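You operate a simulated robot arm through the tools that you are given. There is no shell and no other tool. Be economical: measure what you need, move in short steps, check, and stop when the job is done.

You are at the controls of a simulated two-armed robot. One attempt, no reset.

Task
Fetch the green clamp from the blue trolley top and set it on the blue trolley lower shelf. Take the white oil filter on the blue trolley top and put it away on the third shelf from the top of the parts rack. Take the measuring cup and leave it on the fourth shelf from the bottom of the tall rack. Open the top desk drawer, put the red tread gauge on the blue trolley top away inside, then shut the drawer. Take the yellow tub from the blue trolley top and put it on the red cover on the absorber. Press the yellow test button two times. Put the red tub on the cap test table lower shelf. Take the grey tub on the cap test table top and put it away on the oil table top. Open the red drawer, put the filter carton from the top of the absorber inside and shut the drawer again. Take the red clamp and leave it on the top of the control cabinet. Do these in any order. Set down upright: white oil filter, measuring cup, filter carton.

Only the result counts: the job must be done as asked and must still hold three seconds after the hand-in. Knocking over, shifting, dropping, spilling or breaking anything else fails it. Lids that push on must go on centred and level and be pressed home; caps that screw on are set level and turned clockwise until they are tight.

Robot
Two 7-joint arms with two-finger parallel grippers on one trunk, on a base that drives. Base frame: it is fixed to the floor where the robot stands at the start and does not move with it; the origin is under the middle of the robot, x ahead of it, y to its left, z up. Readings come in mm, rad, newtons and seconds.
The left shoulder is at the start at [50, 177, 1154], the right one opposite. Places, roughly: blue trolley lower shelf [600, 200, 300]; cap test table lower shelf [-1100, 3800, 300]; clamp [750, 0, 750]; filter carton [-4500, 0, 500]; fourth shelf of the tall rack [700, -3200, 1300]; grey tub (22x17x10 cm) [-1600, 4000, 900]; measuring cup [500, 250, 750]; oil table top [-3400, 5600, 800]; red clamp (3x3x7 cm) [-4600, 1900, 1200]; red cover on the absorber [-4200, 300, 500]; red drawer [-5200, -4500, 800]; red tread gauge [500, 500, 750]; red tub [-750, 4000, 750]; third shelf of the parts rack [-4300, -6200, 1000]; top desk drawer [400, -4200, 600]; top of the control cabinet (58x15 cm) [-4800, -400, 1460]; white oil filter [500, 0, 750]; yellow test button [900, 1500, 1600]; yellow tub (17x14x8 cm) [800, 400, 800]. Payload 3.43 kg a hand.
Tool frame (each hand has its own): the origin (TCP) lies between the finger pads and is the grasp point; the fingertips stand 34 mm ahead of it; z points along the fingers, y is the line along which they close. The gripper opens to 128 mm. The fingers are 24 mm wide and 12 mm thick; the gripper's body (48 by 130 mm) begins 96 mm behind the TCP.
Orientation is told as [roll, pitch, yaw] about the base's x, y, z axes, in that order, counted from this pose: with the fingers straight down and closing along the base's y, the tool's x points along the base's -x, its y along +y and its z along -z.

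Tools
- The arms move only by the tool arm_command. It takes "left_moves", "right_moves" or both (then of equal length, played together; a hand with none holds still); each is a list of rows, each a list of 2 entries, a list of its own where there are three numbers: the shift along the base's x, y, z in units of 20 mm (1.0 is 20 mm), then the turn, a rotation vector about the base's x, y, z in units of 5 degrees (1.0 is 5 degrees). In form: [[[dx, dy, dz], [ax, ay, az]], ...]. A call has 1 to 8 rows; each row shifts and turns the commanded pose from where the row before left it. "left_hand" and "right_hand" are, for a hand that has rows, the finger opening in mm, from 0 to 128, set as the call begins (left out, the last holds). A call with a number of a shift or a turn outside -1 to 1 is refused whole. Each row takes 0.2 s and may step no farther than 50 mm and 0.15 rad from the row before; otherwise, or with a gripper value out of range, the whole call is refused. Where a pose cannot be reached the arm comes as near as it can. A force on the tool above 40 N (or 10 N above the force at the start of the call, whichever is more), or a blocked arm, ends the call early, and 0.2 s more pass. The fingers move at their own pace (about 108 mm/s each) and stop on an object; they squeeze with about 28 N. The grip force told is the motor's: it shows also when the fingers shut on nothing. Time passes only in rows, and 0.2 s behind the last, so rows that do not move let the fingers close. It gives the time, the measured TCP pose, the force on the tool (base axes), the opening and the grip force at its end, in the units of the frame above (readings bear some noise), with the torque about the TCP (base axes, N m) and any sound that the robot's microphone picked up, and new pictures: "show" is both (left out), scene, wrist or none (wrist: the cameras of the hands that moved).
- Cameras (640 x 400 px; columns grow to the right, rows downward): "scene" is now at [142.7, 33.1, 1299.8]; the picture's right is [0.39, -0.92, 0.00], its down [-0.66, -0.28, -0.69] and it looks along [0.64, 0.27, -0.72] (base axes); focal length 280 px, centre (320, 200). "left" rides on the left gripper at [76, 11, -160] in its tool frame; the picture's right is [-0.15, 0.99, 0.00], its down [-0.88, -0.13, -0.46] and it looks along [-0.45, -0.07, 0.89] (tool axes); focal length 234 px, centre (320, 200). "right" rides on the right gripper at [76, -11, -160] in its tool frame; the picture's right is [0.15, 0.99, 0.00], its down [-0.88, 0.13, -0.46] and it looks along [-0.45, 0.07, 0.89] (tool axes); focal length 234 px, centre (320, 200). There is no depth. A picture from a camera that has moved, and an enlarged one, comes with that camera's place and axes in the base frame and with its lens.
- lift_body(by): slides the trunk up (or, below 0, down) by that many mm; the arms and the scene camera ride with it, the base frame stays. It gives what a move gives, with no picture.
- base_move(legs): drives the robot by 1 to 6 legs, each [ahead, turn to the left] in mm and rad, along the robot's own axes; the way and the turn of a leg run together, so that a leg with both is an arc; at most 1500 mm and 3.142 rad a leg. The arms and the cameras ride along, it lands a little off, and it stops where it bumps. It gives what a move gives, and a new picture of the scene camera.
- head_to(pan, tilt): turns the head with the scene camera to pan (to the left, within 1.396 rad either way) and tilt (down, from -0.506 to 1.204), counted from straight ahead of the robot. It gives what a move gives, and a new picture of the scene camera.
- enlarge(camera, box): a new picture of the part [left, top, right, bottom] of that camera's present view, enlarged. It takes no simulated time.
- finish_job(): hands the job in; it is judged then, once.

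Go step by step. Nothing tells you exact positions but the pictures and the camera data: compare them with the known pose of the tool, close in by small moves and look again before you grip or let go. The budget is 556 turns and 360 pictures, counting those below and the enlarged ones. Unless the task says otherwise, let go and move clear before handing in.

The tools are called after ">>>" as name(argument=value, ...) on one line, values as JSON. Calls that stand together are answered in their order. arm_command: Moves the arms, as the interface text tells. Its arguments: {"type":"object","properties":{"left_moves":{"type":"array","items":{"type":"array"}},"left_hand":{"type":"number"},"right_moves":{"type":"array","items":{"type":"array"}},"right_hand":{"type":"number"},"show":{"type":"string","enum":["both","scene","wrist","none"]}},"required":[]} The other tools are called the same way: lift_body (by) slides the trunk up or down; base_move (legs) drives the base; head_to (pan, tilt) turns the head that bears the scene camera; enlarge (camera, box) takes an enlarged picture of a part of a camera's view; finish_job () hands the job in.

At the start:

```text
time: 0.0
left_tcp_pos: [322.9, 299.5, 1089.5]
left_tcp_rot: [-0.001, 0.001, -0.001]
left_force: [0.1, 0.1, 0.2]
left_ft_torque: [0.02, -0.02, 0.0]
left_opening: 127.8
left_gripper_force: 0.0
right_tcp_pos: [479.0, -44.1, 1087.7]
right_tcp_rot: [-0.001, 0.001, 0.0]
right_force: [0.4, 0.0, 0.8]
right_ft_torque: [0.01, 0.01, 0.04]
right_opening: 128.1
right_gripper_force: 0.1
trunk travel left (down, up): [-325.0, 76.0]
robot x, y, heading: [1.7, 1.1, 0.002]
head pan, tilt: [0.403, 0.806]
```

scene: 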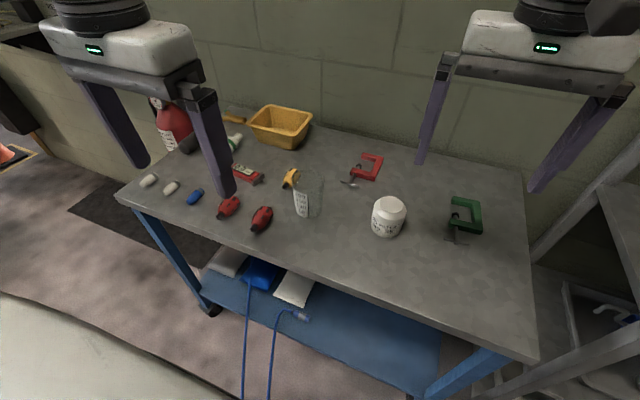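
right: 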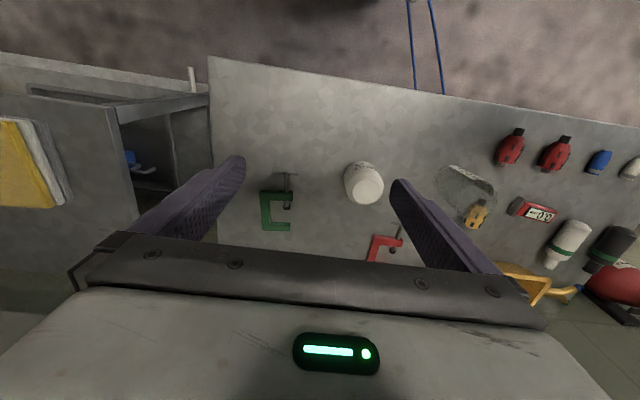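
left: 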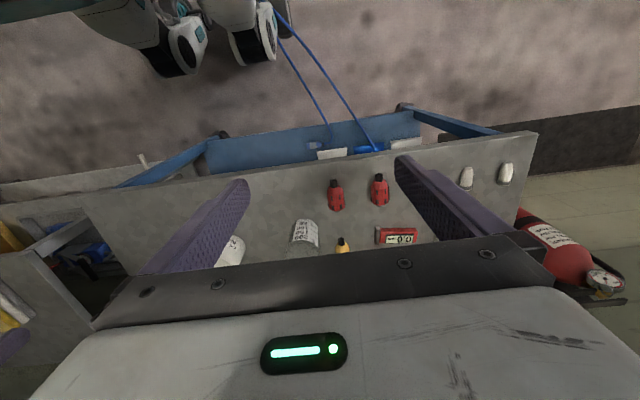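

The trolley top is at about z 800, with its front edge near x 393. I put the green clamp near [660, -108] and will look at it closely first.

>>> enlarge(camera="scene", box=[340, 140, 540, 265])

>>> enlarge(camera="scene", box=[120, 90, 340, 240])

```text
3.20 times, centred on (440, 202) of scene
camera zoom: at [142.7, 33.1, 1299.8], right [0.39, -0.92, 0.0], down [-0.66, -0.28, -0.69], along [0.64, 0.27, -0.72], focal length 897 px, centre (-64, 192)
```

zoom: 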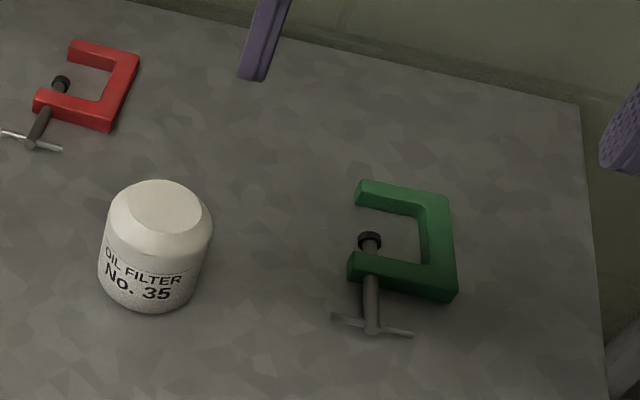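

```text
2.67 times, centred on (230, 165) of scene
camera zoom: at [142.7, 33.1, 1299.8], right [0.39, -0.92, 0.0], down [-0.66, -0.28, -0.69], along [0.64, 0.27, -0.72], focal length 748 px, centre (560, 293)
```

zoom: 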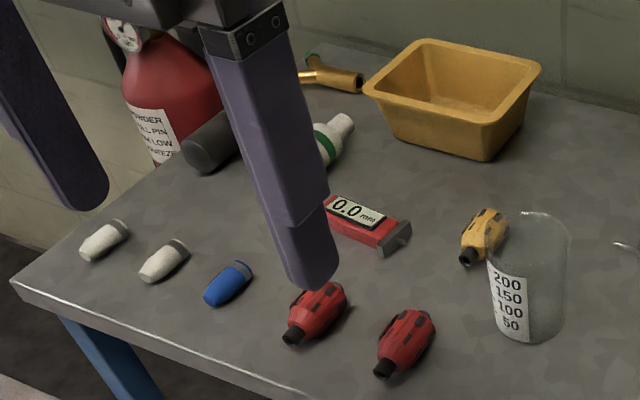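

The green clamp lies flat with its spine along x at y about -135. I'll look down to see how close the base is to the trolley.

>>> head_to(pan=0.0, tilt=1.204)

```text
time: 0.9
left_tcp_pos: [321.8, 299.1, 1089.6]
left_tcp_rot: [0.002, 0.001, 0.0]
left_force: [0.1, -0.2, -0.1]
left_ft_torque: [0.03, 0.01, 0.02]
left_opening: 128.0
left_gripper_force: 0.0
right_tcp_pos: [479.8, -44.7, 1087.2]
right_tcp_rot: [-0.001, 0.001, 0.0]
right_force: [-0.3, -1.1, -0.8]
right_ft_torque: [0.01, -0.02, -0.02]
right_opening: 128.2
right_gripper_force: 0.1
trunk travel left (down, up): [-325.0, 76.0]
robot x, y, heading: [-3.9, -0.4, -0.003]
head pan, tilt: [0.0, 1.201]
camera scene: at [124.8, 1.6, 1272.8], right [0.0, -1.0, 0.0], down [-0.93, 0.0, -0.36], along [0.36, 0.0, -0.93], focal length 280 px, centre (320, 200)
```

scene: 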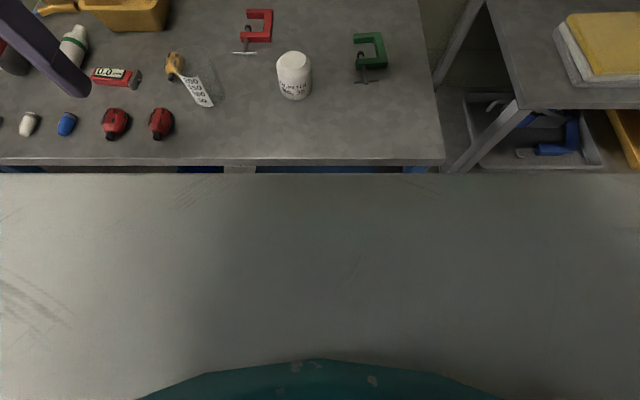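

The base seems to leave room in front of the trolley, so I'll drive forward 200 mm.

>>> base_move(legs=[[200, 0]])

>>> head_to(pan=-0.1, tilt=0.9)

```text
time: 2.3
left_tcp_pos: [452.5, 300.5, 1088.9]
left_tcp_rot: [-0.001, 0.002, 0.001]
left_force: [-0.5, 0.1, 0.2]
left_ft_torque: [-0.01, 0.02, 0.04]
left_opening: 127.9
left_gripper_force: 0.1
right_tcp_pos: [607.7, -45.3, 1086.9]
right_tcp_rot: [0.001, 0.0, -0.001]
right_force: [-0.1, -0.3, -0.2]
right_ft_torque: [0.03, 0.0, 0.02]
right_opening: 128.2
right_gripper_force: 0.1
trunk travel left (down, up): [-325.0, 76.0]
robot x, y, heading: [131.6, 1.1, -0.002]
head pan, tilt: [0.0, 1.201]
stopped in leg 1: the robot was blocked; the commanded pose is now the measured one
camera scene: at [253.0, 1.4, 1272.8], right [0.0, -1.0, 0.0], down [-0.93, 0.0, -0.36], along [0.36, 0.0, -0.93], focal length 280 px, centre (320, 200)
```

scene: 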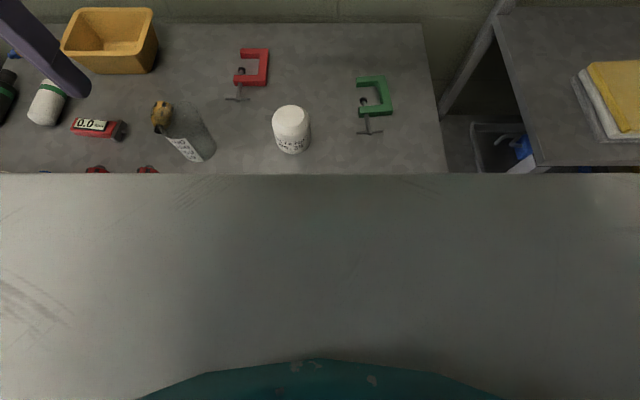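

```text
time: 3.1
left_tcp_pos: [451.8, 298.8, 1088.7]
left_tcp_rot: [0.0, -0.001, 0.0]
left_force: [-0.5, -0.5, 0.2]
left_ft_torque: [-0.04, -0.02, 0.03]
left_opening: 128.1
left_gripper_force: 0.0
right_tcp_pos: [607.8, -45.0, 1086.3]
right_tcp_rot: [0.002, 0.002, -0.002]
right_force: [1.1, -0.1, 0.0]
right_ft_torque: [0.0, 0.03, 0.02]
right_opening: 128.1
right_gripper_force: 0.1
trunk travel left (down, up): [-325.0, 76.0]
robot x, y, heading: [135.0, -0.3, -0.004]
head pan, tilt: [-0.099, 0.901]
camera scene: at [272.7, -6.1, 1292.5], right [-0.1, -0.99, 0.0], down [-0.78, 0.08, -0.62], along [0.62, -0.06, -0.78], focal length 280 px, centre (320, 200)
```

scene: 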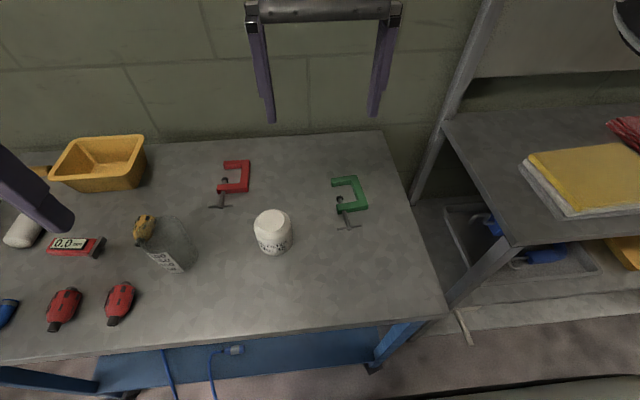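

The base bumped the trolley's front at about x 133, so I'll back off a little and bring the right hand over the green clamp.

>>> base_move(legs=[[-15, 0]])

>>> arm_command(right_moves=[[[0.55, -0.575, -1], [0, 0, 0]], [[0.55, -0.575, -1], [0, 0, 0]], [[0.55, -0.575, -1], [0, 0, 0]], [[0.55, -0.575, -1], [0, 0, 0]], [[0.55, -0.575, -1], [0, 0, 0]], [[0.55, -0.575, -1], [0, 0, 0]], [[0.55, -0.575, -1], [0, 0, 0]], [[0.55, -0.575, -1], [0, 0, 0]]], right_hand=60, show="wrist")

```text
time: 3.9
left_tcp_pos: [437.1, 298.5, 1089.1]
left_tcp_rot: [0.0, 0.0, 0.0]
left_force: [0.3, 1.0, -0.6]
left_ft_torque: [-0.03, -0.05, -0.02]
left_opening: 128.1
left_gripper_force: 0.0
right_tcp_pos: [592.7, -45.3, 1088.2]
right_tcp_rot: [-0.001, 0.002, -0.004]
right_force: [-0.4, -0.1, 0.8]
right_ft_torque: [-0.03, -0.02, -0.02]
right_opening: 128.1
right_gripper_force: 0.0
trunk travel left (down, up): [-325.0, 76.0]
robot x, y, heading: [116.2, 0.8, 0.003]
head pan, tilt: [-0.099, 0.901]
camera scene: at [257.0, -6.2, 1292.7], right [-0.1, -0.99, 0.0], down [-0.78, 0.08, -0.62], along [0.62, -0.06, -0.78], focal length 280 px, centre (320, 200)
```

scene: 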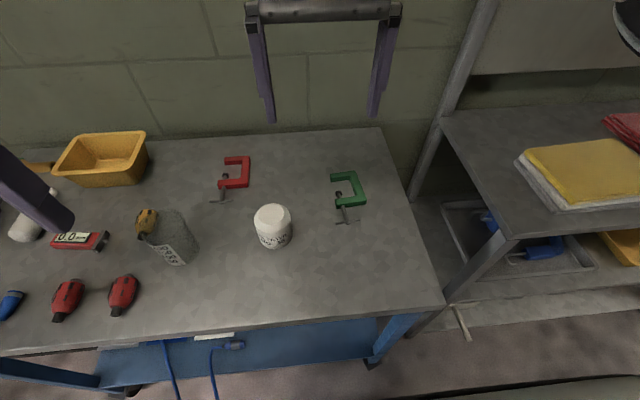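

```text
time: 5.7
left_tcp_pos: [437.9, 298.9, 1089.5]
left_tcp_rot: [0.0, 0.001, 0.0]
left_force: [0.7, -0.3, -0.3]
left_ft_torque: [-0.01, 0.05, -0.01]
left_opening: 127.9
left_gripper_force: 0.0
right_tcp_pos: [683.4, -137.0, 926.0]
right_tcp_rot: [0.0, 0.003, -0.004]
right_force: [0.3, 0.4, 0.1]
right_ft_torque: [0.0, -0.01, 0.02]
right_opening: 60.3
right_gripper_force: 0.1
trunk travel left (down, up): [-325.0, 76.0]
robot x, y, heading: [112.0, -1.8, -0.004]
head pan, tilt: [-0.099, 0.901]
camera right: at [606.3, -147.2, 1084.9], right [-0.14, 0.99, 0.0], down [0.88, 0.13, 0.45], along [0.45, 0.06, -0.89], focal length 234 px, centre (320, 200)
```

right: 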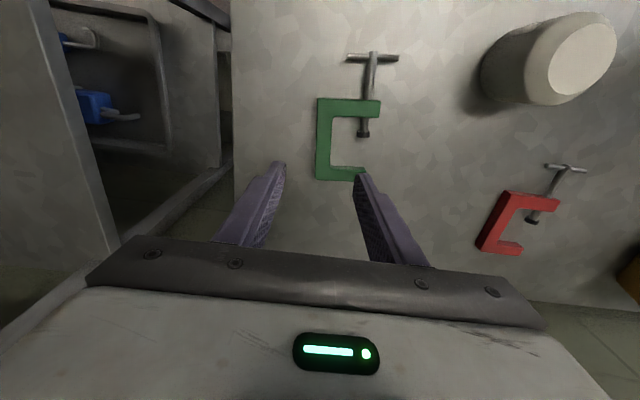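

The hand is aligned over the spine. I'll shift it slightly back and lower to the table.

>>> arm_command(right_moves=[[[-0.3, 0.0, -1], [0, 0, 0]], [[0, 0, -1], [0, 0, 0]], [[0, 0, -1], [0, 0, 0]], [[0, 0, -0.9], [0, 0, 0]], [[0, 0, -0.2], [0, 0, 0]], [[0, 0, -0.2], [0, 0, 0]]], show="wrist")

```text
time: 7.1
left_tcp_pos: [437.3, 298.2, 1088.9]
left_tcp_rot: [0.0, 0.003, 0.001]
left_force: [0.2, 0.1, 0.1]
left_ft_torque: [0.01, 0.01, 0.0]
left_opening: 127.8
left_gripper_force: 0.1
right_tcp_pos: [674.6, -137.3, 839.9]
right_tcp_rot: [-0.002, 0.001, 0.0]
right_force: [0.2, 0.3, -0.4]
right_ft_torque: [0.01, -0.03, 0.0]
right_opening: 60.0
right_gripper_force: 0.0
trunk travel left (down, up): [-325.0, 76.0]
robot x, y, heading: [114.2, -0.8, -0.003]
head pan, tilt: [-0.099, 0.901]
camera right: at [598.9, -147.1, 999.2], right [-0.14, 0.99, 0.0], down [0.88, 0.13, 0.45], along [0.45, 0.06, -0.89], focal length 234 px, centre (320, 200)
```

right: 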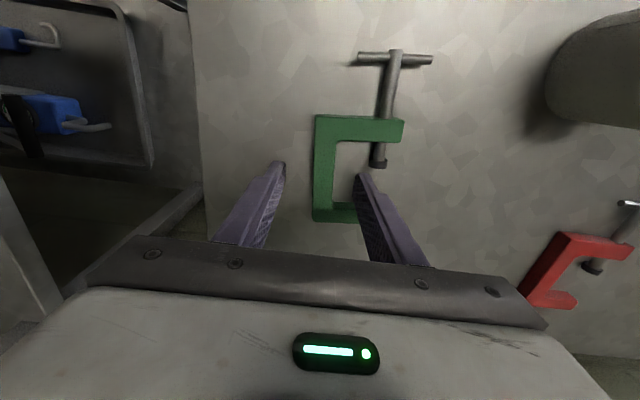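

The fingers straddle the spine. I'll lower a few mm more and close.

>>> arm_command(right_moves=[[[0, 0, -0.15], [0, 0, 0]], [[0, 0, -0.15], [0, 0, 0]]], show="none")

>>> arm_command(right_moves=[[[0, 0, 0], [0, 0, 0]], [[0, 0, 0], [0, 0, 0]], [[0, 0, 0], [0, 0, 0]]], right_hand=5, show="wrist")

```text
time: 7.7
left_tcp_pos: [438.8, 297.9, 1088.9]
left_tcp_rot: [0.001, 0.001, 0.002]
left_force: [-0.6, 0.2, -0.1]
left_ft_torque: [-0.03, -0.02, 0.04]
left_opening: 128.4
left_gripper_force: 0.1
right_tcp_pos: [676.7, -137.1, 834.1]
right_tcp_rot: [0.0, 0.002, -0.004]
right_force: [-0.1, 0.5, 0.0]
right_ft_torque: [-0.01, 0.02, 0.04]
right_opening: 60.3
right_gripper_force: 0.1
trunk travel left (down, up): [-325.0, 76.0]
robot x, y, heading: [114.8, 0.6, 0.0]
head pan, tilt: [-0.099, 0.901]
```

```text
time: 8.5
left_tcp_pos: [437.4, 299.0, 1088.4]
left_tcp_rot: [0.0, 0.003, 0.0]
left_force: [-0.3, 0.3, -0.9]
left_ft_torque: [0.01, 0.0, 0.0]
left_opening: 128.2
left_gripper_force: 0.0
right_tcp_pos: [675.6, -136.0, 835.2]
right_tcp_rot: [0.001, 0.002, -0.002]
right_force: [-0.5, 0.3, 0.7]
right_ft_torque: [-0.04, 0.18, -0.01]
right_opening: 17.5
right_gripper_force: 27.7
trunk travel left (down, up): [-325.0, 76.0]
robot x, y, heading: [113.2, 0.2, -0.002]
head pan, tilt: [-0.099, 0.901]
camera right: at [598.8, -147.0, 993.4], right [-0.14, 0.99, 0.0], down [0.88, 0.13, 0.45], along [0.45, 0.07, -0.89], focal length 234 px, centre (320, 200)
```

right: 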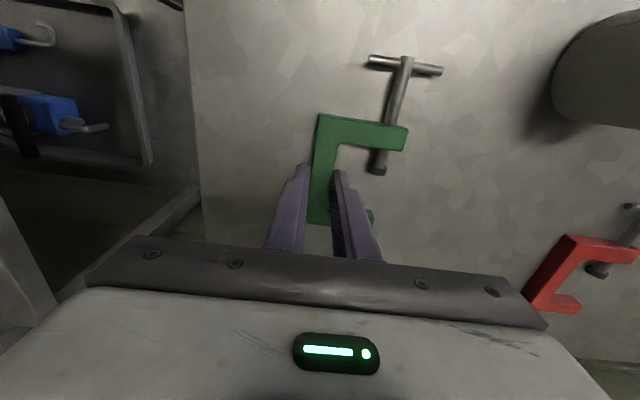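

The clamp is gripped. I'll lift it and back away from the trolley to get a view of the lower shelf.

>>> arm_command(right_moves=[[[0, 0, 1], [0, 0, 0]], [[-0.5, 0, 1], [0, 0, 0]], [[-1, 0, 1], [0, 0, 0]], [[-1, 0, 1], [0, 0, 0]], [[-1, 0, 1], [0, 0, 0]], [[-1, 0, 1], [0, 0, 0]], [[-1, 0, 0.5], [0, 0, 0]], [[-1, 0, 0], [0, 0, 0]]], show="none")

>>> base_move(legs=[[-500, 0]])

>>> lift_body(by=-325)

>>> head_to(pan=0, tilt=0.6)

```text
time: 10.3
left_tcp_pos: [437.0, 299.6, 1089.4]
left_tcp_rot: [0.001, 0.003, 0.001]
left_force: [-0.2, -0.9, -0.2]
left_ft_torque: [0.0, -0.02, 0.0]
left_opening: 127.9
left_gripper_force: 0.0
right_tcp_pos: [544.2, -139.2, 964.9]
right_tcp_rot: [-0.002, 0.002, -0.004]
right_force: [-0.5, 0.4, -0.6]
right_ft_torque: [0.0, 0.0, -0.02]
right_opening: 4.9
right_gripper_force: 0.1
trunk travel left (down, up): [-325.0, 76.0]
robot x, y, heading: [110.7, -3.5, 0.001]
head pan, tilt: [-0.099, 0.901]
```

```text
time: 13.2
left_tcp_pos: [-64.4, 300.2, 1088.4]
left_tcp_rot: [-0.001, 0.0, 0.001]
left_force: [0.7, -0.3, -0.6]
left_ft_torque: [0.04, -0.01, -0.04]
left_opening: 128.1
left_gripper_force: 0.0
right_tcp_pos: [44.2, -138.2, 965.3]
right_tcp_rot: [0.001, 0.002, -0.003]
right_force: [-0.2, -0.3, 0.2]
right_ft_torque: [0.02, 0.0, -0.03]
right_opening: 5.0
right_gripper_force: 0.0
trunk travel left (down, up): [-325.0, 76.0]
robot x, y, heading: [-387.7, -2.0, -0.003]
head pan, tilt: [-0.099, 0.901]
camera scene: at [-244.2, -5.5, 1292.6], right [-0.1, -1.0, 0.0], down [-0.78, 0.08, -0.62], along [0.62, -0.06, -0.78], focal length 280 px, centre (320, 200)
```

scene: 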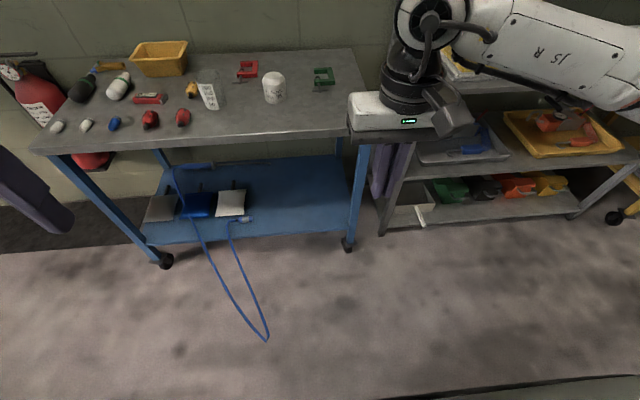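

```text
time: 16.5
left_tcp_pos: [-64.1, 299.8, 763.8]
left_tcp_rot: [0.002, 0.003, 0.001]
left_force: [0.3, -0.1, -0.2]
left_ft_torque: [0.0, 0.0, 0.0]
left_opening: 127.7
left_gripper_force: 0.1
right_tcp_pos: [44.3, -136.8, 639.4]
right_tcp_rot: [0.001, 0.0, 0.0]
right_force: [0.7, 0.2, 0.7]
right_ft_torque: [-0.03, 0.0, 0.01]
right_opening: 5.1
right_gripper_force: 0.1
trunk travel left (down, up): [0.0, 401.0]
robot x, y, heading: [-387.1, 0.4, 0.004]
head pan, tilt: [-0.099, 0.901]
```

```text
time: 17.3
left_tcp_pos: [-65.3, 299.2, 764.2]
left_tcp_rot: [0.001, 0.001, 0.001]
left_force: [-1.0, 0.1, 0.1]
left_ft_torque: [0.0, 0.05, -0.01]
left_opening: 127.9
left_gripper_force: 0.0
right_tcp_pos: [43.0, -136.5, 639.1]
right_tcp_rot: [0.0, 0.002, -0.001]
right_force: [-0.2, 0.4, -0.2]
right_ft_torque: [0.01, 0.0, 0.0]
right_opening: 5.2
right_gripper_force: 0.0
trunk travel left (down, up): [0.0, 401.0]
robot x, y, heading: [-386.3, 0.4, -0.0]
head pan, tilt: [0.0, 0.6]
camera scene: at [-230.6, 2.0, 992.3], right [0.0, -1.0, 0.0], down [-0.57, 0.0, -0.82], along [0.82, 0.0, -0.57], focal length 280 px, centre (320, 200)
```

scene: 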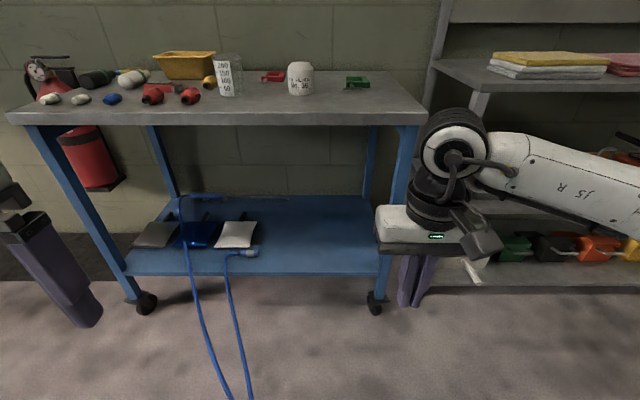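

The clamp slipped out at lift-off because my tip grip was too shallow; the table is nearer z 790. I'll go back, check the clamp and grip it deeper.

>>> lift_body(by=325)

>>> base_move(legs=[[500, 0]])

>>> arm_command(right_moves=[[[1, 0, 0], [0, 0, 0]], [[1, 0, 0], [0, 0, 0]], [[1, 0, 0], [0, 0, 0]], [[1, 0, 0], [0, 0, 0]], [[1, 0, -0.5], [0, 0, 0]], [[1, 0, -1], [0, 0, 0]]], right_hand=60, show="wrist")

```text
time: 20.5
left_tcp_pos: [-63.7, 300.6, 1088.7]
left_tcp_rot: [0.001, 0.003, 0.002]
left_force: [0.0, -0.9, -0.2]
left_ft_torque: [-0.01, 0.0, -0.04]
left_opening: 128.1
left_gripper_force: 0.0
right_tcp_pos: [43.8, -138.0, 965.1]
right_tcp_rot: [-0.002, 0.0, -0.003]
right_force: [-0.8, 0.0, -0.2]
right_ft_torque: [0.01, -0.01, 0.0]
right_opening: 5.3
right_gripper_force: 0.1
trunk travel left (down, up): [-325.0, 76.0]
robot x, y, heading: [-388.0, 0.8, -0.002]
head pan, tilt: [0.0, 0.6]
```

```text
time: 23.4
left_tcp_pos: [432.5, 299.3, 1088.1]
left_tcp_rot: [-0.001, 0.001, -0.001]
left_force: [0.3, -0.3, -0.1]
left_ft_torque: [0.01, 0.01, 0.02]
left_opening: 127.8
left_gripper_force: 0.1
right_tcp_pos: [539.8, -138.2, 964.8]
right_tcp_rot: [0.001, 0.001, -0.003]
right_force: [-0.7, 0.2, 0.9]
right_ft_torque: [0.01, 0.0, -0.01]
right_opening: 4.9
right_gripper_force: 0.1
trunk travel left (down, up): [-325.0, 76.0]
robot x, y, heading: [106.4, -1.0, -0.001]
head pan, tilt: [0.0, 0.6]
camera scene: at [266.6, 1.3, 1317.3], right [0.0, -1.0, 0.0], down [-0.57, 0.0, -0.82], along [0.82, 0.0, -0.57], focal length 280 px, centre (320, 200)
```

scene: 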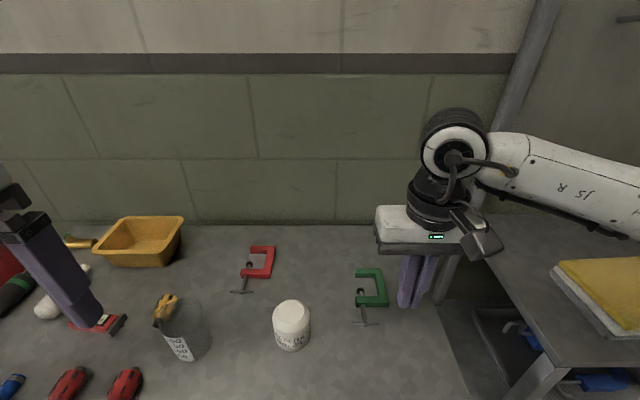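

```text
time: 24.8
left_tcp_pos: [433.5, 298.1, 1088.2]
left_tcp_rot: [-0.001, 0.001, 0.0]
left_force: [0.1, -0.1, -0.9]
left_ft_torque: [0.01, 0.01, 0.0]
left_opening: 127.9
left_gripper_force: 0.2
right_tcp_pos: [660.2, -137.5, 933.9]
right_tcp_rot: [0.0, 0.001, -0.002]
right_force: [0.8, -0.2, 0.2]
right_ft_torque: [-0.02, 0.01, -0.03]
right_opening: 60.0
right_gripper_force: 0.1
trunk travel left (down, up): [-325.0, 76.0]
robot x, y, heading: [109.7, -1.7, -0.001]
head pan, tilt: [0.0, 0.6]
camera right: at [584.5, -148.0, 1093.5], right [-0.14, 0.99, 0.0], down [0.88, 0.13, 0.45], along [0.45, 0.07, -0.89], focal length 234 px, centre (320, 200)
```

right: 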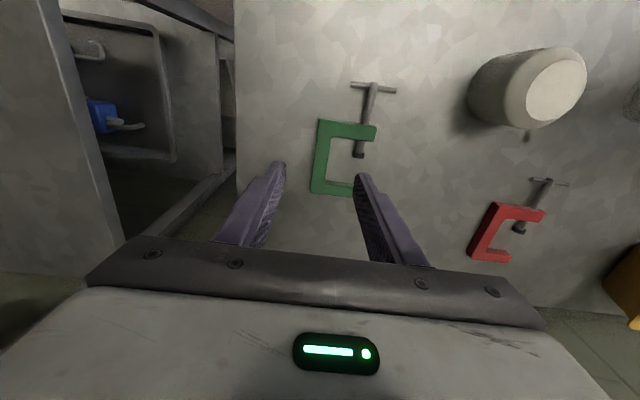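

The clamp is still in place. I'll descend until the tips are near the table.

>>> arm_command(right_moves=[[[0.6, 0.2, -1], [0, 0, 0]], [[0.5, 0, -1], [0, 0, 0]], [[0, 0, -1], [0, 0, 0]], [[0, 0, -1], [0, 0, 0]], [[0, 0, -1], [0, 0, 0]], [[0, 0, -0.3], [0, 0, 0]], [[0, 0, -0.15], [0, 0, 0]]], show="none")

>>> arm_command(right_moves=[[[0, 0, -0.1], [0, 0, 0]], [[0, 0, -0.1], [0, 0, 0]], [[0, 0, -0.1], [0, 0, 0]], [[0, 0, -0.1], [0, 0, 0]]], show="wrist")

```text
time: 26.5
left_tcp_pos: [431.5, 299.7, 1088.0]
left_tcp_rot: [0.0, 0.0, -0.001]
left_force: [-0.6, 0.0, 0.7]
left_ft_torque: [0.0, 0.02, -0.03]
left_opening: 128.0
left_gripper_force: 0.0
right_tcp_pos: [682.3, -134.1, 834.0]
right_tcp_rot: [0.0, -0.004, -0.003]
right_force: [-12.3, -2.7, 19.1]
right_ft_torque: [-0.55, 0.57, -0.12]
right_opening: 60.4
right_gripper_force: 0.1
trunk travel left (down, up): [-325.0, 76.0]
robot x, y, heading: [107.0, -1.5, -0.003]
head pan, tilt: [0.0, 0.6]
stopped in row 7 (right hand): the force on the tool passed its limit (the readings are from after the stop); the commanded pose is now the measured one
```

```text
time: 27.1
left_tcp_pos: [431.3, 298.9, 1088.7]
left_tcp_rot: [0.0, 0.001, -0.003]
left_force: [0.2, 0.4, -0.2]
left_ft_torque: [0.04, 0.02, 0.01]
left_opening: 127.8
left_gripper_force: 0.0
right_tcp_pos: [682.4, -133.7, 835.1]
right_tcp_rot: [0.002, -0.004, -0.004]
right_force: [-13.1, -1.7, 19.4]
right_ft_torque: [-0.67, 0.7, -0.4]
right_opening: 60.9
right_gripper_force: 1.2
trunk travel left (down, up): [-325.0, 76.0]
robot x, y, heading: [108.7, -1.5, -0.007]
head pan, tilt: [0.0, 0.6]
stopped in row 2 (right hand): the force on the tool passed its limit (the readings are from after the stop); the commanded pose is now the measured one
camera right: at [604.2, -144.0, 992.5], right [-0.14, 0.99, 0.0], down [0.88, 0.13, 0.46], along [0.46, 0.07, -0.89], focal length 234 px, centre (320, 200)
```

right: 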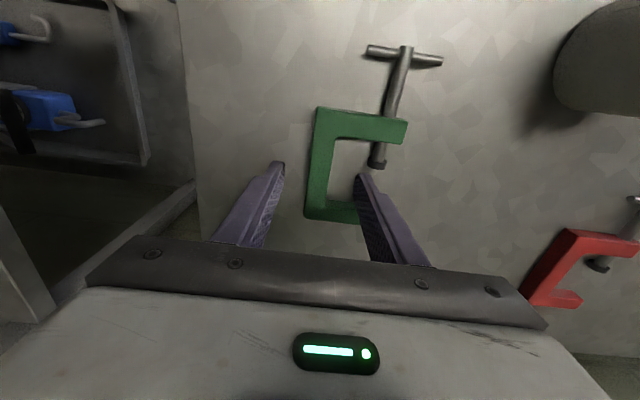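

The tips meet the table at TCP 834, so the clamp is thin. I'll grip it instead across both outer arms, turning the hand 90° for a steadier hold.

>>> arm_command(right_moves=[[[0, 0, 1], [0, 0, 0]], [[0, 0, 1], [0, 0, 1]], [[0, 0, 1], [0, 0, 1]], [[0, 0, 0.5], [0, 0, 1]], [[0, 0, 0], [0, 0, 1]], [[0, 0, 0], [0, 0, 1]], [[0, 0, 0], [0, 0, 1]], [[0, 0, 0], [0, 0, 1]]], right_hand=128, show="none")

>>> arm_command(right_moves=[[[0, 0, 0], [0, 0, 1]], [[0, 0, 0], [0, 0, 1]], [[0, 0, 0], [0, 0, 1]], [[0, 0, 0], [0, 0, 1]], [[0, 0, 0], [0, 0, 1]], [[0, 0, 0], [0, 0, 1]], [[0, 0, 0], [0, 0, 1]], [[0, 0, 0], [0, 0, 1]]], show="none")

>>> arm_command(right_moves=[[[0, 0, 0], [0, 0, 1]], [[0, 0, 0], [0, 0, 1]], [[0, 0, 0], [0, 0, 1]]], show="both")

```text
time: 28.9
left_tcp_pos: [432.7, 298.2, 1089.0]
left_tcp_rot: [0.002, 0.001, 0.0]
left_force: [-0.9, -0.7, -0.1]
left_ft_torque: [0.0, 0.02, 0.02]
left_opening: 128.3
left_gripper_force: 0.1
right_tcp_pos: [683.5, -134.0, 901.2]
right_tcp_rot: [0.002, -0.006, 0.609]
right_force: [-0.6, -0.8, -0.3]
right_ft_torque: [-0.03, 0.0, 0.02]
right_opening: 128.0
right_gripper_force: 0.0
trunk travel left (down, up): [-325.0, 76.0]
robot x, y, heading: [109.5, -1.8, -0.004]
head pan, tilt: [0.0, 0.6]
```

```text
time: 30.7
left_tcp_pos: [433.9, 299.3, 1089.3]
left_tcp_rot: [0.0, 0.002, -0.001]
left_force: [-0.1, 0.6, 0.5]
left_ft_torque: [0.02, 0.02, -0.03]
left_opening: 128.1
left_gripper_force: 0.1
right_tcp_pos: [684.3, -135.1, 900.2]
right_tcp_rot: [0.0, -0.008, 0.608]
right_force: [0.2, 1.0, 0.0]
right_ft_torque: [-0.01, 0.01, 0.0]
right_opening: 128.3
right_gripper_force: 0.1
right hand out of reach, approached as far as the arm can: row 1, 2, 3, 4, 5, 6, 7, 8
trunk travel left (down, up): [-325.0, 76.0]
robot x, y, heading: [109.2, -3.6, -0.005]
head pan, tilt: [0.0, 0.6]
```

```text
time: 31.5
left_tcp_pos: [433.4, 298.5, 1088.6]
left_tcp_rot: [0.001, 0.002, -0.001]
left_force: [0.0, -0.2, -0.9]
left_ft_torque: [-0.04, 0.01, 0.01]
left_opening: 128.1
left_gripper_force: 0.1
right_tcp_pos: [683.9, -133.4, 901.6]
right_tcp_rot: [0.0, -0.006, 0.606]
right_force: [0.7, -0.2, 0.2]
right_ft_torque: [0.04, 0.01, 0.02]
right_opening: 127.7
right_gripper_force: 0.1
right hand out of reach, approached as far as the arm can: row 1, 2, 3
trunk travel left (down, up): [-325.0, 76.0]
robot x, y, heading: [108.0, -1.9, -0.002]
head pan, tilt: [0.0, 0.6]
camera scene: at [266.0, 1.1, 1317.3], right [0.0, -1.0, 0.0], down [-0.56, 0.0, -0.83], along [0.83, 0.0, -0.56], focal length 280 px, centre (320, 200)
camera right: at [626.9, -186.7, 1059.4], right [-0.69, 0.73, 0.0], down [0.65, 0.61, 0.46], along [0.34, 0.32, -0.89], focal length 234 px, centre (320, 200)
```

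scene: 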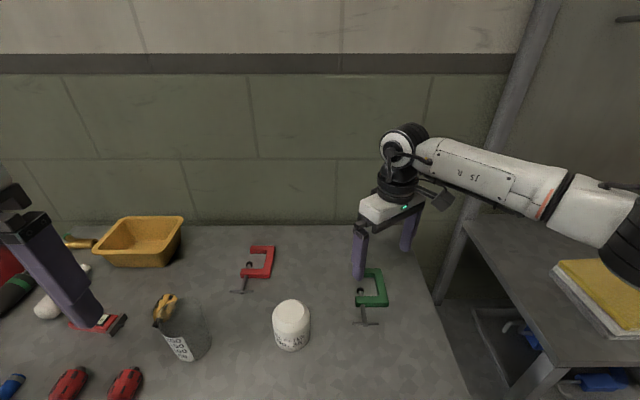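
right: 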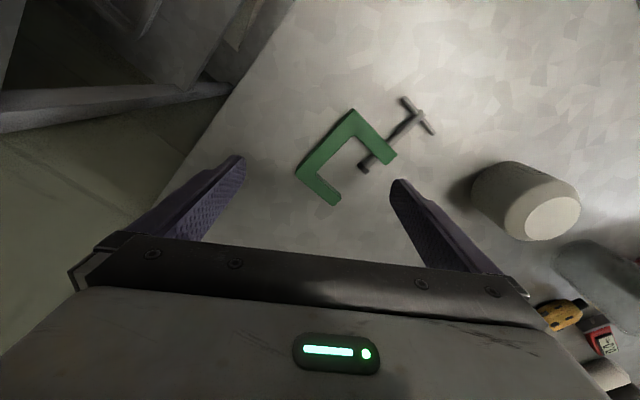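

Positive yaw is limited here, so I'll turn the other way.

>>> arm_command(right_moves=[[[0, 0, 0], [0, 0, -1]], [[0, 0, 0], [0, 0, -1]], [[0, 0, 0], [0, 0, -1]], [[0, 0, 0], [0, 0, -1]], [[0, 0, 0], [0, 0, -1]], [[0, 0, 0], [0, 0, -1]], [[0, 0, 0], [0, 0, -1]], [[0, 0, 0], [0, 0, -1]]], show="none")

```text
time: 33.3
left_tcp_pos: [433.4, 299.0, 1089.6]
left_tcp_rot: [-0.001, 0.0, 0.0]
left_force: [-0.5, -0.3, 0.3]
left_ft_torque: [-0.02, 0.01, -0.05]
left_opening: 128.3
left_gripper_force: 0.0
right_tcp_pos: [684.1, -134.8, 900.1]
right_tcp_rot: [0.001, -0.007, -0.091]
right_force: [0.4, 0.9, 0.7]
right_ft_torque: [0.0, 0.02, -0.01]
right_opening: 127.9
right_gripper_force: 0.1
trunk travel left (down, up): [-325.0, 76.0]
robot x, y, heading: [110.0, -2.2, -0.003]
head pan, tilt: [0.0, 0.6]
```

>>> arm_command(right_moves=[[[0, 0, 0], [0, 0, -1]], [[0, 0, 0], [0, 0, -1]], [[0, 0, 0], [0, 0, -1]], [[0, 0, 0], [0, 0, -1]], [[0, 0, 0], [0, 0, -1]], [[0, 0, 0], [0, 0, -1]], [[0, 0, 0], [0, 0, -1]], [[0, 0, 0], [0, 0, -1]]], show="none")

>>> arm_command(right_moves=[[[0, 0, 0], [0, 0, -1]], [[0, 0, 0], [0, 0, -1]], [[0, 0, 0], [0, 0, -1]], [[0, 0, 0], [0, 0, -1]], [[0, 0, 0], [0, 0, -1]], [[0, 0, 0], [0, 0, -1]], [[0, 0, 0], [0, 0, -1]], [[0, 0, 0], [0, 0, -1]]], show="both")

```text
time: 35.1
left_tcp_pos: [432.5, 297.7, 1088.9]
left_tcp_rot: [0.001, 0.002, 0.001]
left_force: [0.3, 0.3, 0.0]
left_ft_torque: [0.02, -0.05, 0.02]
left_opening: 127.8
left_gripper_force: 0.0
right_tcp_pos: [684.5, -132.8, 899.9]
right_tcp_rot: [0.002, -0.007, -0.791]
right_force: [-0.8, 0.1, -0.6]
right_ft_torque: [-0.01, 0.01, -0.02]
right_opening: 127.7
right_gripper_force: 0.0
trunk travel left (down, up): [-325.0, 76.0]
robot x, y, heading: [107.4, 4.0, -0.002]
head pan, tilt: [0.0, 0.6]
```

```text
time: 36.9
left_tcp_pos: [432.9, 298.3, 1088.4]
left_tcp_rot: [0.002, 0.004, 0.0]
left_force: [0.8, -0.3, 0.0]
left_ft_torque: [0.03, 0.04, 0.01]
left_opening: 128.3
left_gripper_force: 0.0
right_tcp_pos: [683.4, -135.1, 902.1]
right_tcp_rot: [0.002, -0.008, -1.489]
right_force: [-0.4, -0.5, 1.0]
right_ft_torque: [0.0, -0.01, 0.03]
right_opening: 128.0
right_gripper_force: 0.0
trunk travel left (down, up): [-325.0, 76.0]
robot x, y, heading: [106.9, -1.7, 0.002]
head pan, tilt: [0.0, 0.6]
camera scene: at [266.0, 1.1, 1317.3], right [0.0, -1.0, 0.0], down [-0.56, 0.0, -0.83], along [0.83, 0.0, -0.56], focal length 280 px, centre (320, 200)
camera right: at [665.5, -57.4, 1059.3], right [0.97, 0.23, 0.0], down [0.2, -0.86, 0.46], along [0.11, -0.45, -0.89], focal length 234 px, centre (320, 200)
```

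scene: 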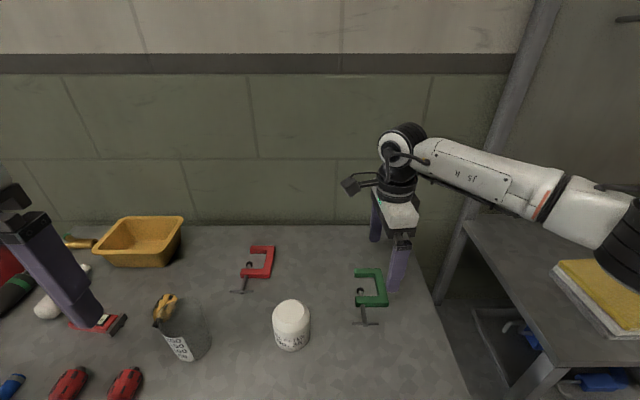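
right: 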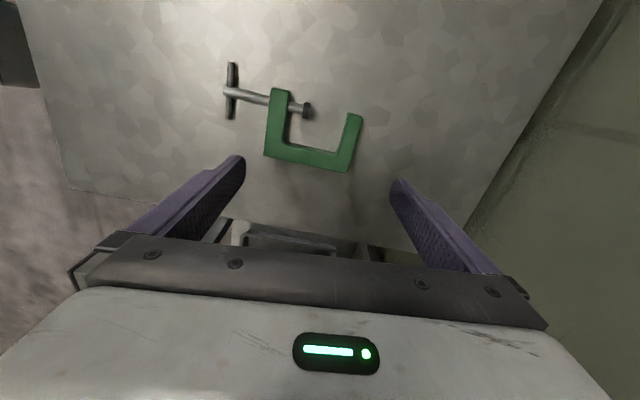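

Both arms of the clamp can be spanned. I'll move over [670, -125], descend and close.

>>> arm_command(right_moves=[[[-0.65, 0.5, -0.5], [0, 0, 0]], [[0, 0, -1], [0, 0, 0]], [[0, 0, -1], [0, 0, 0]], [[0, 0, -0.5], [0, 0, 0]], [[0, 0, -0.2], [0, 0, 0]], [[0, 0, -0.1], [0, 0, 0]]], show="none")

>>> arm_command(right_moves=[[[0, 0, 0], [0, 0, 0]], [[0, 0, 0], [0, 0, 0]], [[0, 0, 0], [0, 0, 0]]], right_hand=70, show="wrist")

```text
time: 38.0
left_tcp_pos: [432.8, 298.6, 1088.3]
left_tcp_rot: [0.001, 0.002, -0.002]
left_force: [-0.1, 0.6, -0.2]
left_ft_torque: [-0.03, 0.03, 0.01]
left_opening: 128.0
left_gripper_force: 0.1
right_tcp_pos: [672.2, -123.1, 850.0]
right_tcp_rot: [0.007, -0.003, -1.486]
right_force: [-6.7, -3.1, 18.3]
right_ft_torque: [0.03, 1.54, 0.19]
right_opening: 128.1
right_gripper_force: 0.0
trunk travel left (down, up): [-325.0, 76.0]
robot x, y, heading: [109.5, -0.5, -0.004]
head pan, tilt: [0.0, 0.6]
stopped in row 5 (right hand): the force on the tool passed its limit (the readings are from after the stop); the commanded pose is now the measured one
```

```text
time: 38.8
left_tcp_pos: [431.1, 298.6, 1090.3]
left_tcp_rot: [-0.002, -0.001, -0.002]
left_force: [0.4, 0.1, 0.0]
left_ft_torque: [0.0, 0.02, 0.01]
left_opening: 127.9
left_gripper_force: 0.0
right_tcp_pos: [673.2, -122.3, 850.9]
right_tcp_rot: [0.014, -0.002, -1.488]
right_force: [-5.1, 0.4, 26.6]
right_ft_torque: [0.25, 1.28, 0.09]
right_opening: 73.0
right_gripper_force: 2.6
trunk travel left (down, up): [-325.0, 76.0]
robot x, y, heading: [108.6, 2.7, -0.005]
head pan, tilt: [0.0, 0.6]
camera right: at [652.1, -47.4, 1008.8], right [0.97, 0.23, 0.01], down [0.2, -0.87, 0.46], along [0.12, -0.45, -0.89], focal length 234 px, centre (320, 200)
```

right: 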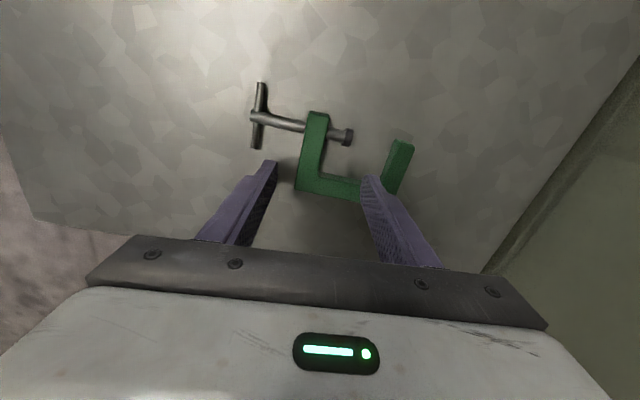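

The near finger landed on the screw handle's end and nudged the clamp about 30 mm. I'll lift, recentre and use a narrower opening that fits between handle and arm.

>>> arm_command(right_moves=[[[0, 0, 1], [0, 0, 0]], [[0, 0, 1], [0, 0, 0]], [[0.7, -0.15, 1], [0, 0, 0]], [[0.7, -0.1, 0], [0, 0, 0]]], right_hand=106, show="wrist")

```text
time: 39.8
left_tcp_pos: [433.7, 298.3, 1088.2]
left_tcp_rot: [0.0, 0.001, -0.003]
left_force: [-0.2, -0.3, -0.5]
left_ft_torque: [0.02, 0.02, 0.0]
left_opening: 127.9
left_gripper_force: 0.1
right_tcp_pos: [700.9, -129.3, 907.3]
right_tcp_rot: [0.009, -0.003, -1.487]
right_force: [-0.6, 0.0, 0.0]
right_ft_torque: [-0.02, 0.03, -0.02]
right_opening: 105.9
right_gripper_force: 0.0
trunk travel left (down, up): [-325.0, 76.0]
robot x, y, heading: [108.0, 0.5, -0.004]
head pan, tilt: [0.0, 0.6]
camera right: at [681.7, -53.4, 1066.5], right [0.97, 0.23, 0.01], down [0.2, -0.87, 0.46], along [0.11, -0.45, -0.89], focal length 234 px, centre (320, 200)
```

right: 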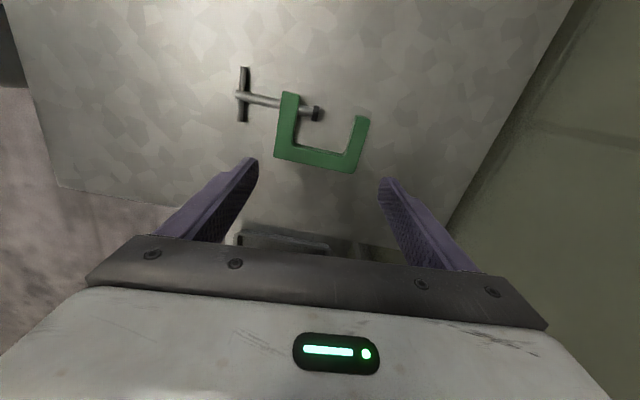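

>>> arm_command(right_moves=[[[-0.2, 0.05, -1], [0, 0, 0]], [[0, 0, -1], [0, 0, 0]], [[0, 0, -1], [0, 0, 0]], [[0, 0, -0.4], [0, 0, 0]], [[0, 0, -0.1], [0, 0, 0]]], show="none")

>>> arm_command(right_moves=[[[0, 0, 0], [0, 0, 0]], [[0, 0, 0], [0, 0, 0]], [[0, 0, 0], [0, 0, 0]]], right_hand=70, show="wrist")

```text
time: 41.0
left_tcp_pos: [433.3, 298.0, 1089.4]
left_tcp_rot: [0.001, 0.001, -0.002]
left_force: [-1.7, -0.4, 0.0]
left_ft_torque: [-0.06, -0.04, 0.01]
left_opening: 128.1
left_gripper_force: 0.0
right_tcp_pos: [698.4, -127.3, 837.6]
right_tcp_rot: [0.011, -0.003, -1.487]
right_force: [0.1, -0.9, -0.3]
right_ft_torque: [0.02, 0.02, 0.0]
right_opening: 105.9
right_gripper_force: 0.1
trunk travel left (down, up): [-325.0, 76.0]
robot x, y, heading: [107.5, 1.3, -0.001]
head pan, tilt: [0.0, 0.6]
```

```text
time: 41.8
left_tcp_pos: [432.3, 298.5, 1089.0]
left_tcp_rot: [0.0, 0.002, 0.001]
left_force: [0.5, -0.5, 0.0]
left_ft_torque: [0.02, -0.02, 0.03]
left_opening: 127.9
left_gripper_force: 0.0
right_tcp_pos: [698.9, -129.0, 837.2]
right_tcp_rot: [0.006, -0.005, -1.489]
right_force: [0.4, -0.3, 0.1]
right_ft_torque: [-0.08, -0.04, 0.03]
right_opening: 96.1
right_gripper_force: 27.8
trunk travel left (down, up): [-325.0, 76.0]
robot x, y, heading: [108.3, 3.0, -0.002]
head pan, tilt: [0.0, 0.6]
camera right: at [678.2, -52.6, 995.9], right [0.97, 0.23, 0.01], down [0.2, -0.87, 0.46], along [0.11, -0.45, -0.89], focal length 234 px, centre (320, 200)
```

right: 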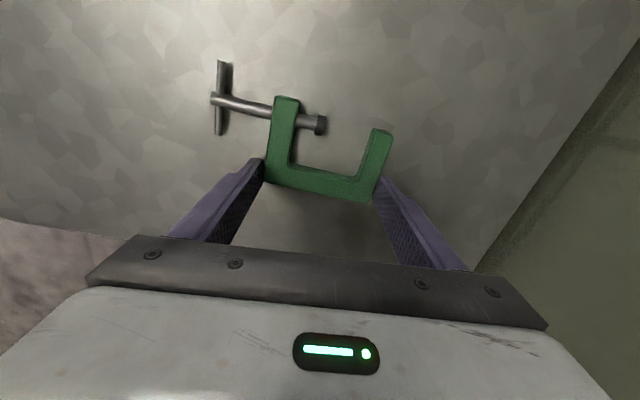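

Gripped at 96 mm. I'll lift slowly and check.

>>> arm_command(right_moves=[[[0, 0, 0.3], [0, 0, 0]], [[0, 0, 0.5], [0, 0, 0]], [[0, 0, 0.7], [0, 0, 0]], [[0, 0, 1], [0, 0, 0]], [[0, 0, 1], [0, 0, 0]], [[0, 0, 1], [0, 0, 0]]], show="wrist")

```text
time: 43.1
left_tcp_pos: [432.2, 297.8, 1088.6]
left_tcp_rot: [-0.001, 0.002, -0.002]
left_force: [-0.3, 1.1, -0.4]
left_ft_torque: [-0.02, 0.0, -0.03]
left_opening: 128.1
left_gripper_force: 0.1
right_tcp_pos: [697.3, -126.6, 927.9]
right_tcp_rot: [0.009, -0.003, -1.491]
right_force: [-0.1, -0.3, -2.7]
right_ft_torque: [-0.09, -0.1, -0.04]
right_opening: 95.9
right_gripper_force: 27.4
trunk travel left (down, up): [-325.0, 76.0]
robot x, y, heading: [109.5, 1.2, -0.008]
head pan, tilt: [0.0, 0.6]
camera right: at [677.5, -50.8, 1086.6], right [0.97, 0.23, 0.01], down [0.2, -0.87, 0.46], along [0.11, -0.45, -0.89], focal length 234 px, centre (320, 200)
```

right: 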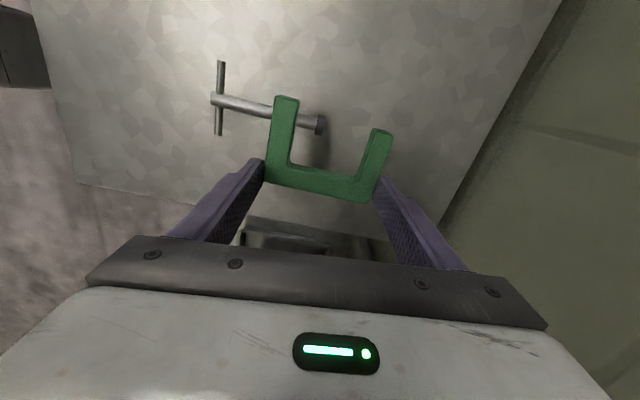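

The hold is firm. I'll back off, lower the trunk and shift the arm toward the middle of the shelf.

>>> base_move(legs=[[-450, 0]])

>>> lift_body(by=-325)

>>> arm_command(right_moves=[[[0, 0.9, -1], [0, 0, 0]], [[0, 0.9, -1], [0, 0, 0]], [[0, 0.9, -1], [0, 0, 0]], [[0, 0.9, -1], [0, 0, 0]], [[0, 0.9, -1], [0, 0, 0]], [[0, 0.9, -1], [0, 0, 0]], [[0, 0.9, -1], [0, 0, 0]], [[0, 0.9, -1], [0, 0, 0]]], show="scene")

```text
time: 45.9
left_tcp_pos: [-22.5, 299.1, 1089.1]
left_tcp_rot: [0.0, 0.001, -0.01]
left_force: [-0.7, 0.2, -1.0]
left_ft_torque: [0.01, -0.01, -0.03]
left_opening: 127.7
left_gripper_force: 0.1
right_tcp_pos: [237.8, -128.5, 928.3]
right_tcp_rot: [0.009, -0.003, -1.498]
right_force: [0.1, 0.2, -3.3]
right_ft_torque: [-0.09, -0.11, 0.02]
right_opening: 96.0
right_gripper_force: 27.7
trunk travel left (down, up): [-325.0, 76.0]
robot x, y, heading: [-346.9, 5.6, -0.01]
head pan, tilt: [0.0, 0.6]
camera scene: at [-191.7, 2.8, 1317.4], right [-0.01, -1.0, 0.0], down [-0.56, 0.01, -0.83], along [0.83, -0.01, -0.56], focal length 280 px, centre (320, 200)
```

scene: 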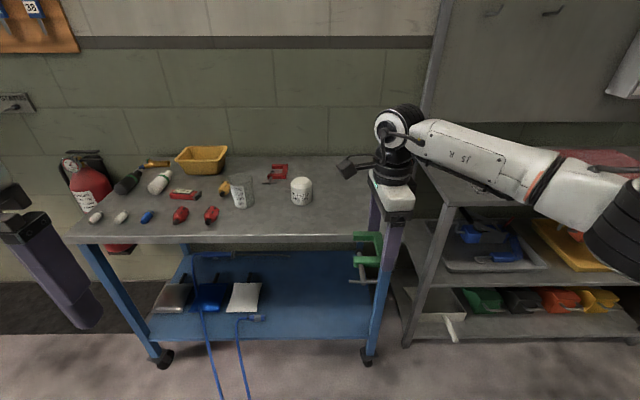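

```text
time: 49.1
left_tcp_pos: [-22.2, 298.9, 763.4]
left_tcp_rot: [0.0, 0.003, -0.012]
left_force: [1.1, -0.2, 1.2]
left_ft_torque: [0.02, 0.01, 0.01]
left_opening: 128.2
left_gripper_force: 0.1
right_tcp_pos: [238.8, -128.6, 601.8]
right_tcp_rot: [0.006, -0.003, -1.499]
right_force: [-0.8, 0.4, -3.4]
right_ft_torque: [-0.11, -0.09, -0.01]
right_opening: 95.8
right_gripper_force: 27.9
trunk travel left (down, up): [0.0, 401.0]
robot x, y, heading: [-348.6, 6.0, -0.011]
head pan, tilt: [0.0, 0.6]
```

```text
time: 50.9
left_tcp_pos: [-21.3, 299.4, 763.2]
left_tcp_rot: [0.001, 0.002, -0.01]
left_force: [-0.5, 0.5, -0.4]
left_ft_torque: [0.0, 0.0, 0.0]
left_opening: 127.9
left_gripper_force: 0.0
right_tcp_pos: [234.2, 13.9, 441.8]
right_tcp_rot: [0.009, -0.005, -1.498]
right_force: [0.5, -0.5, -3.3]
right_ft_torque: [-0.07, -0.06, 0.0]
right_opening: 95.6
right_gripper_force: 28.0
right hand out of reach, approached as far as the arm can: row 8
trunk travel left (down, up): [0.0, 401.0]
robot x, y, heading: [-351.3, 5.6, -0.013]
head pan, tilt: [0.0, 0.6]
camera scene: at [-191.4, 2.7, 992.3], right [-0.01, -1.0, 0.0], down [-0.57, 0.01, -0.82], along [0.82, -0.01, -0.57], focal length 280 px, centre (320, 200)
```

scene: 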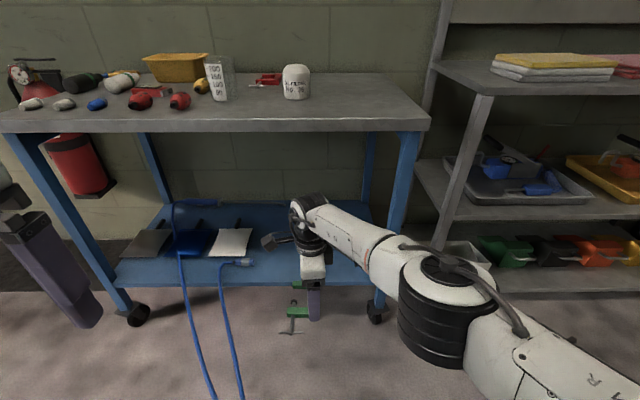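

The arm fits. I'll pull in a little and lower further, then drive the hand under the top.

>>> arm_command(right_moves=[[[-1, 0, -0.6], [0, 0, 0]], [[-1, 0, -0.6], [0, 0, 0]], [[-0.5, 0, -0.6], [0, 0, 0]], [[0, 0, -0.6], [0, 0, 0]], [[0, 0, -0.6], [0, 0, 0]], [[0, 0, -0.6], [0, 0, 0]]], show="none")

>>> base_move(legs=[[220, 0]])

```text
time: 52.3
left_tcp_pos: [-21.2, 299.3, 764.4]
left_tcp_rot: [0.0, 0.003, -0.01]
left_force: [0.1, 0.2, 0.5]
left_ft_torque: [-0.03, -0.05, -0.04]
left_opening: 128.1
left_gripper_force: 0.1
right_tcp_pos: [186.3, 14.3, 369.9]
right_tcp_rot: [0.009, -0.004, -1.496]
right_force: [-1.1, -0.6, -3.3]
right_ft_torque: [-0.08, -0.07, -0.02]
right_opening: 96.2
right_gripper_force: 27.9
trunk travel left (down, up): [0.0, 401.0]
robot x, y, heading: [-351.7, 3.0, -0.01]
head pan, tilt: [0.0, 0.6]
```

```text
time: 54.0
left_tcp_pos: [194.2, 293.9, 763.6]
left_tcp_rot: [0.001, 0.002, -0.012]
left_force: [0.2, 0.4, -0.3]
left_ft_torque: [-0.03, -0.03, -0.03]
left_opening: 128.1
left_gripper_force: 0.0
right_tcp_pos: [400.6, 11.0, 370.3]
right_tcp_rot: [0.005, -0.005, -1.498]
right_force: [0.2, 0.5, -3.8]
right_ft_torque: [-0.07, -0.1, -0.02]
right_opening: 95.7
right_gripper_force: 28.0
trunk travel left (down, up): [0.0, 401.0]
robot x, y, heading: [-131.8, 1.9, -0.019]
head pan, tilt: [0.0, 0.6]
camera scene: at [23.6, -0.2, 992.3], right [-0.01, -1.0, 0.0], down [-0.57, 0.01, -0.82], along [0.82, -0.01, -0.57], focal length 280 px, centre (320, 200)
```

scene: 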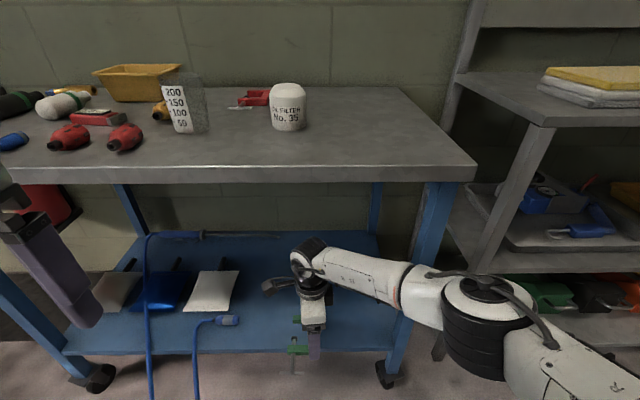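

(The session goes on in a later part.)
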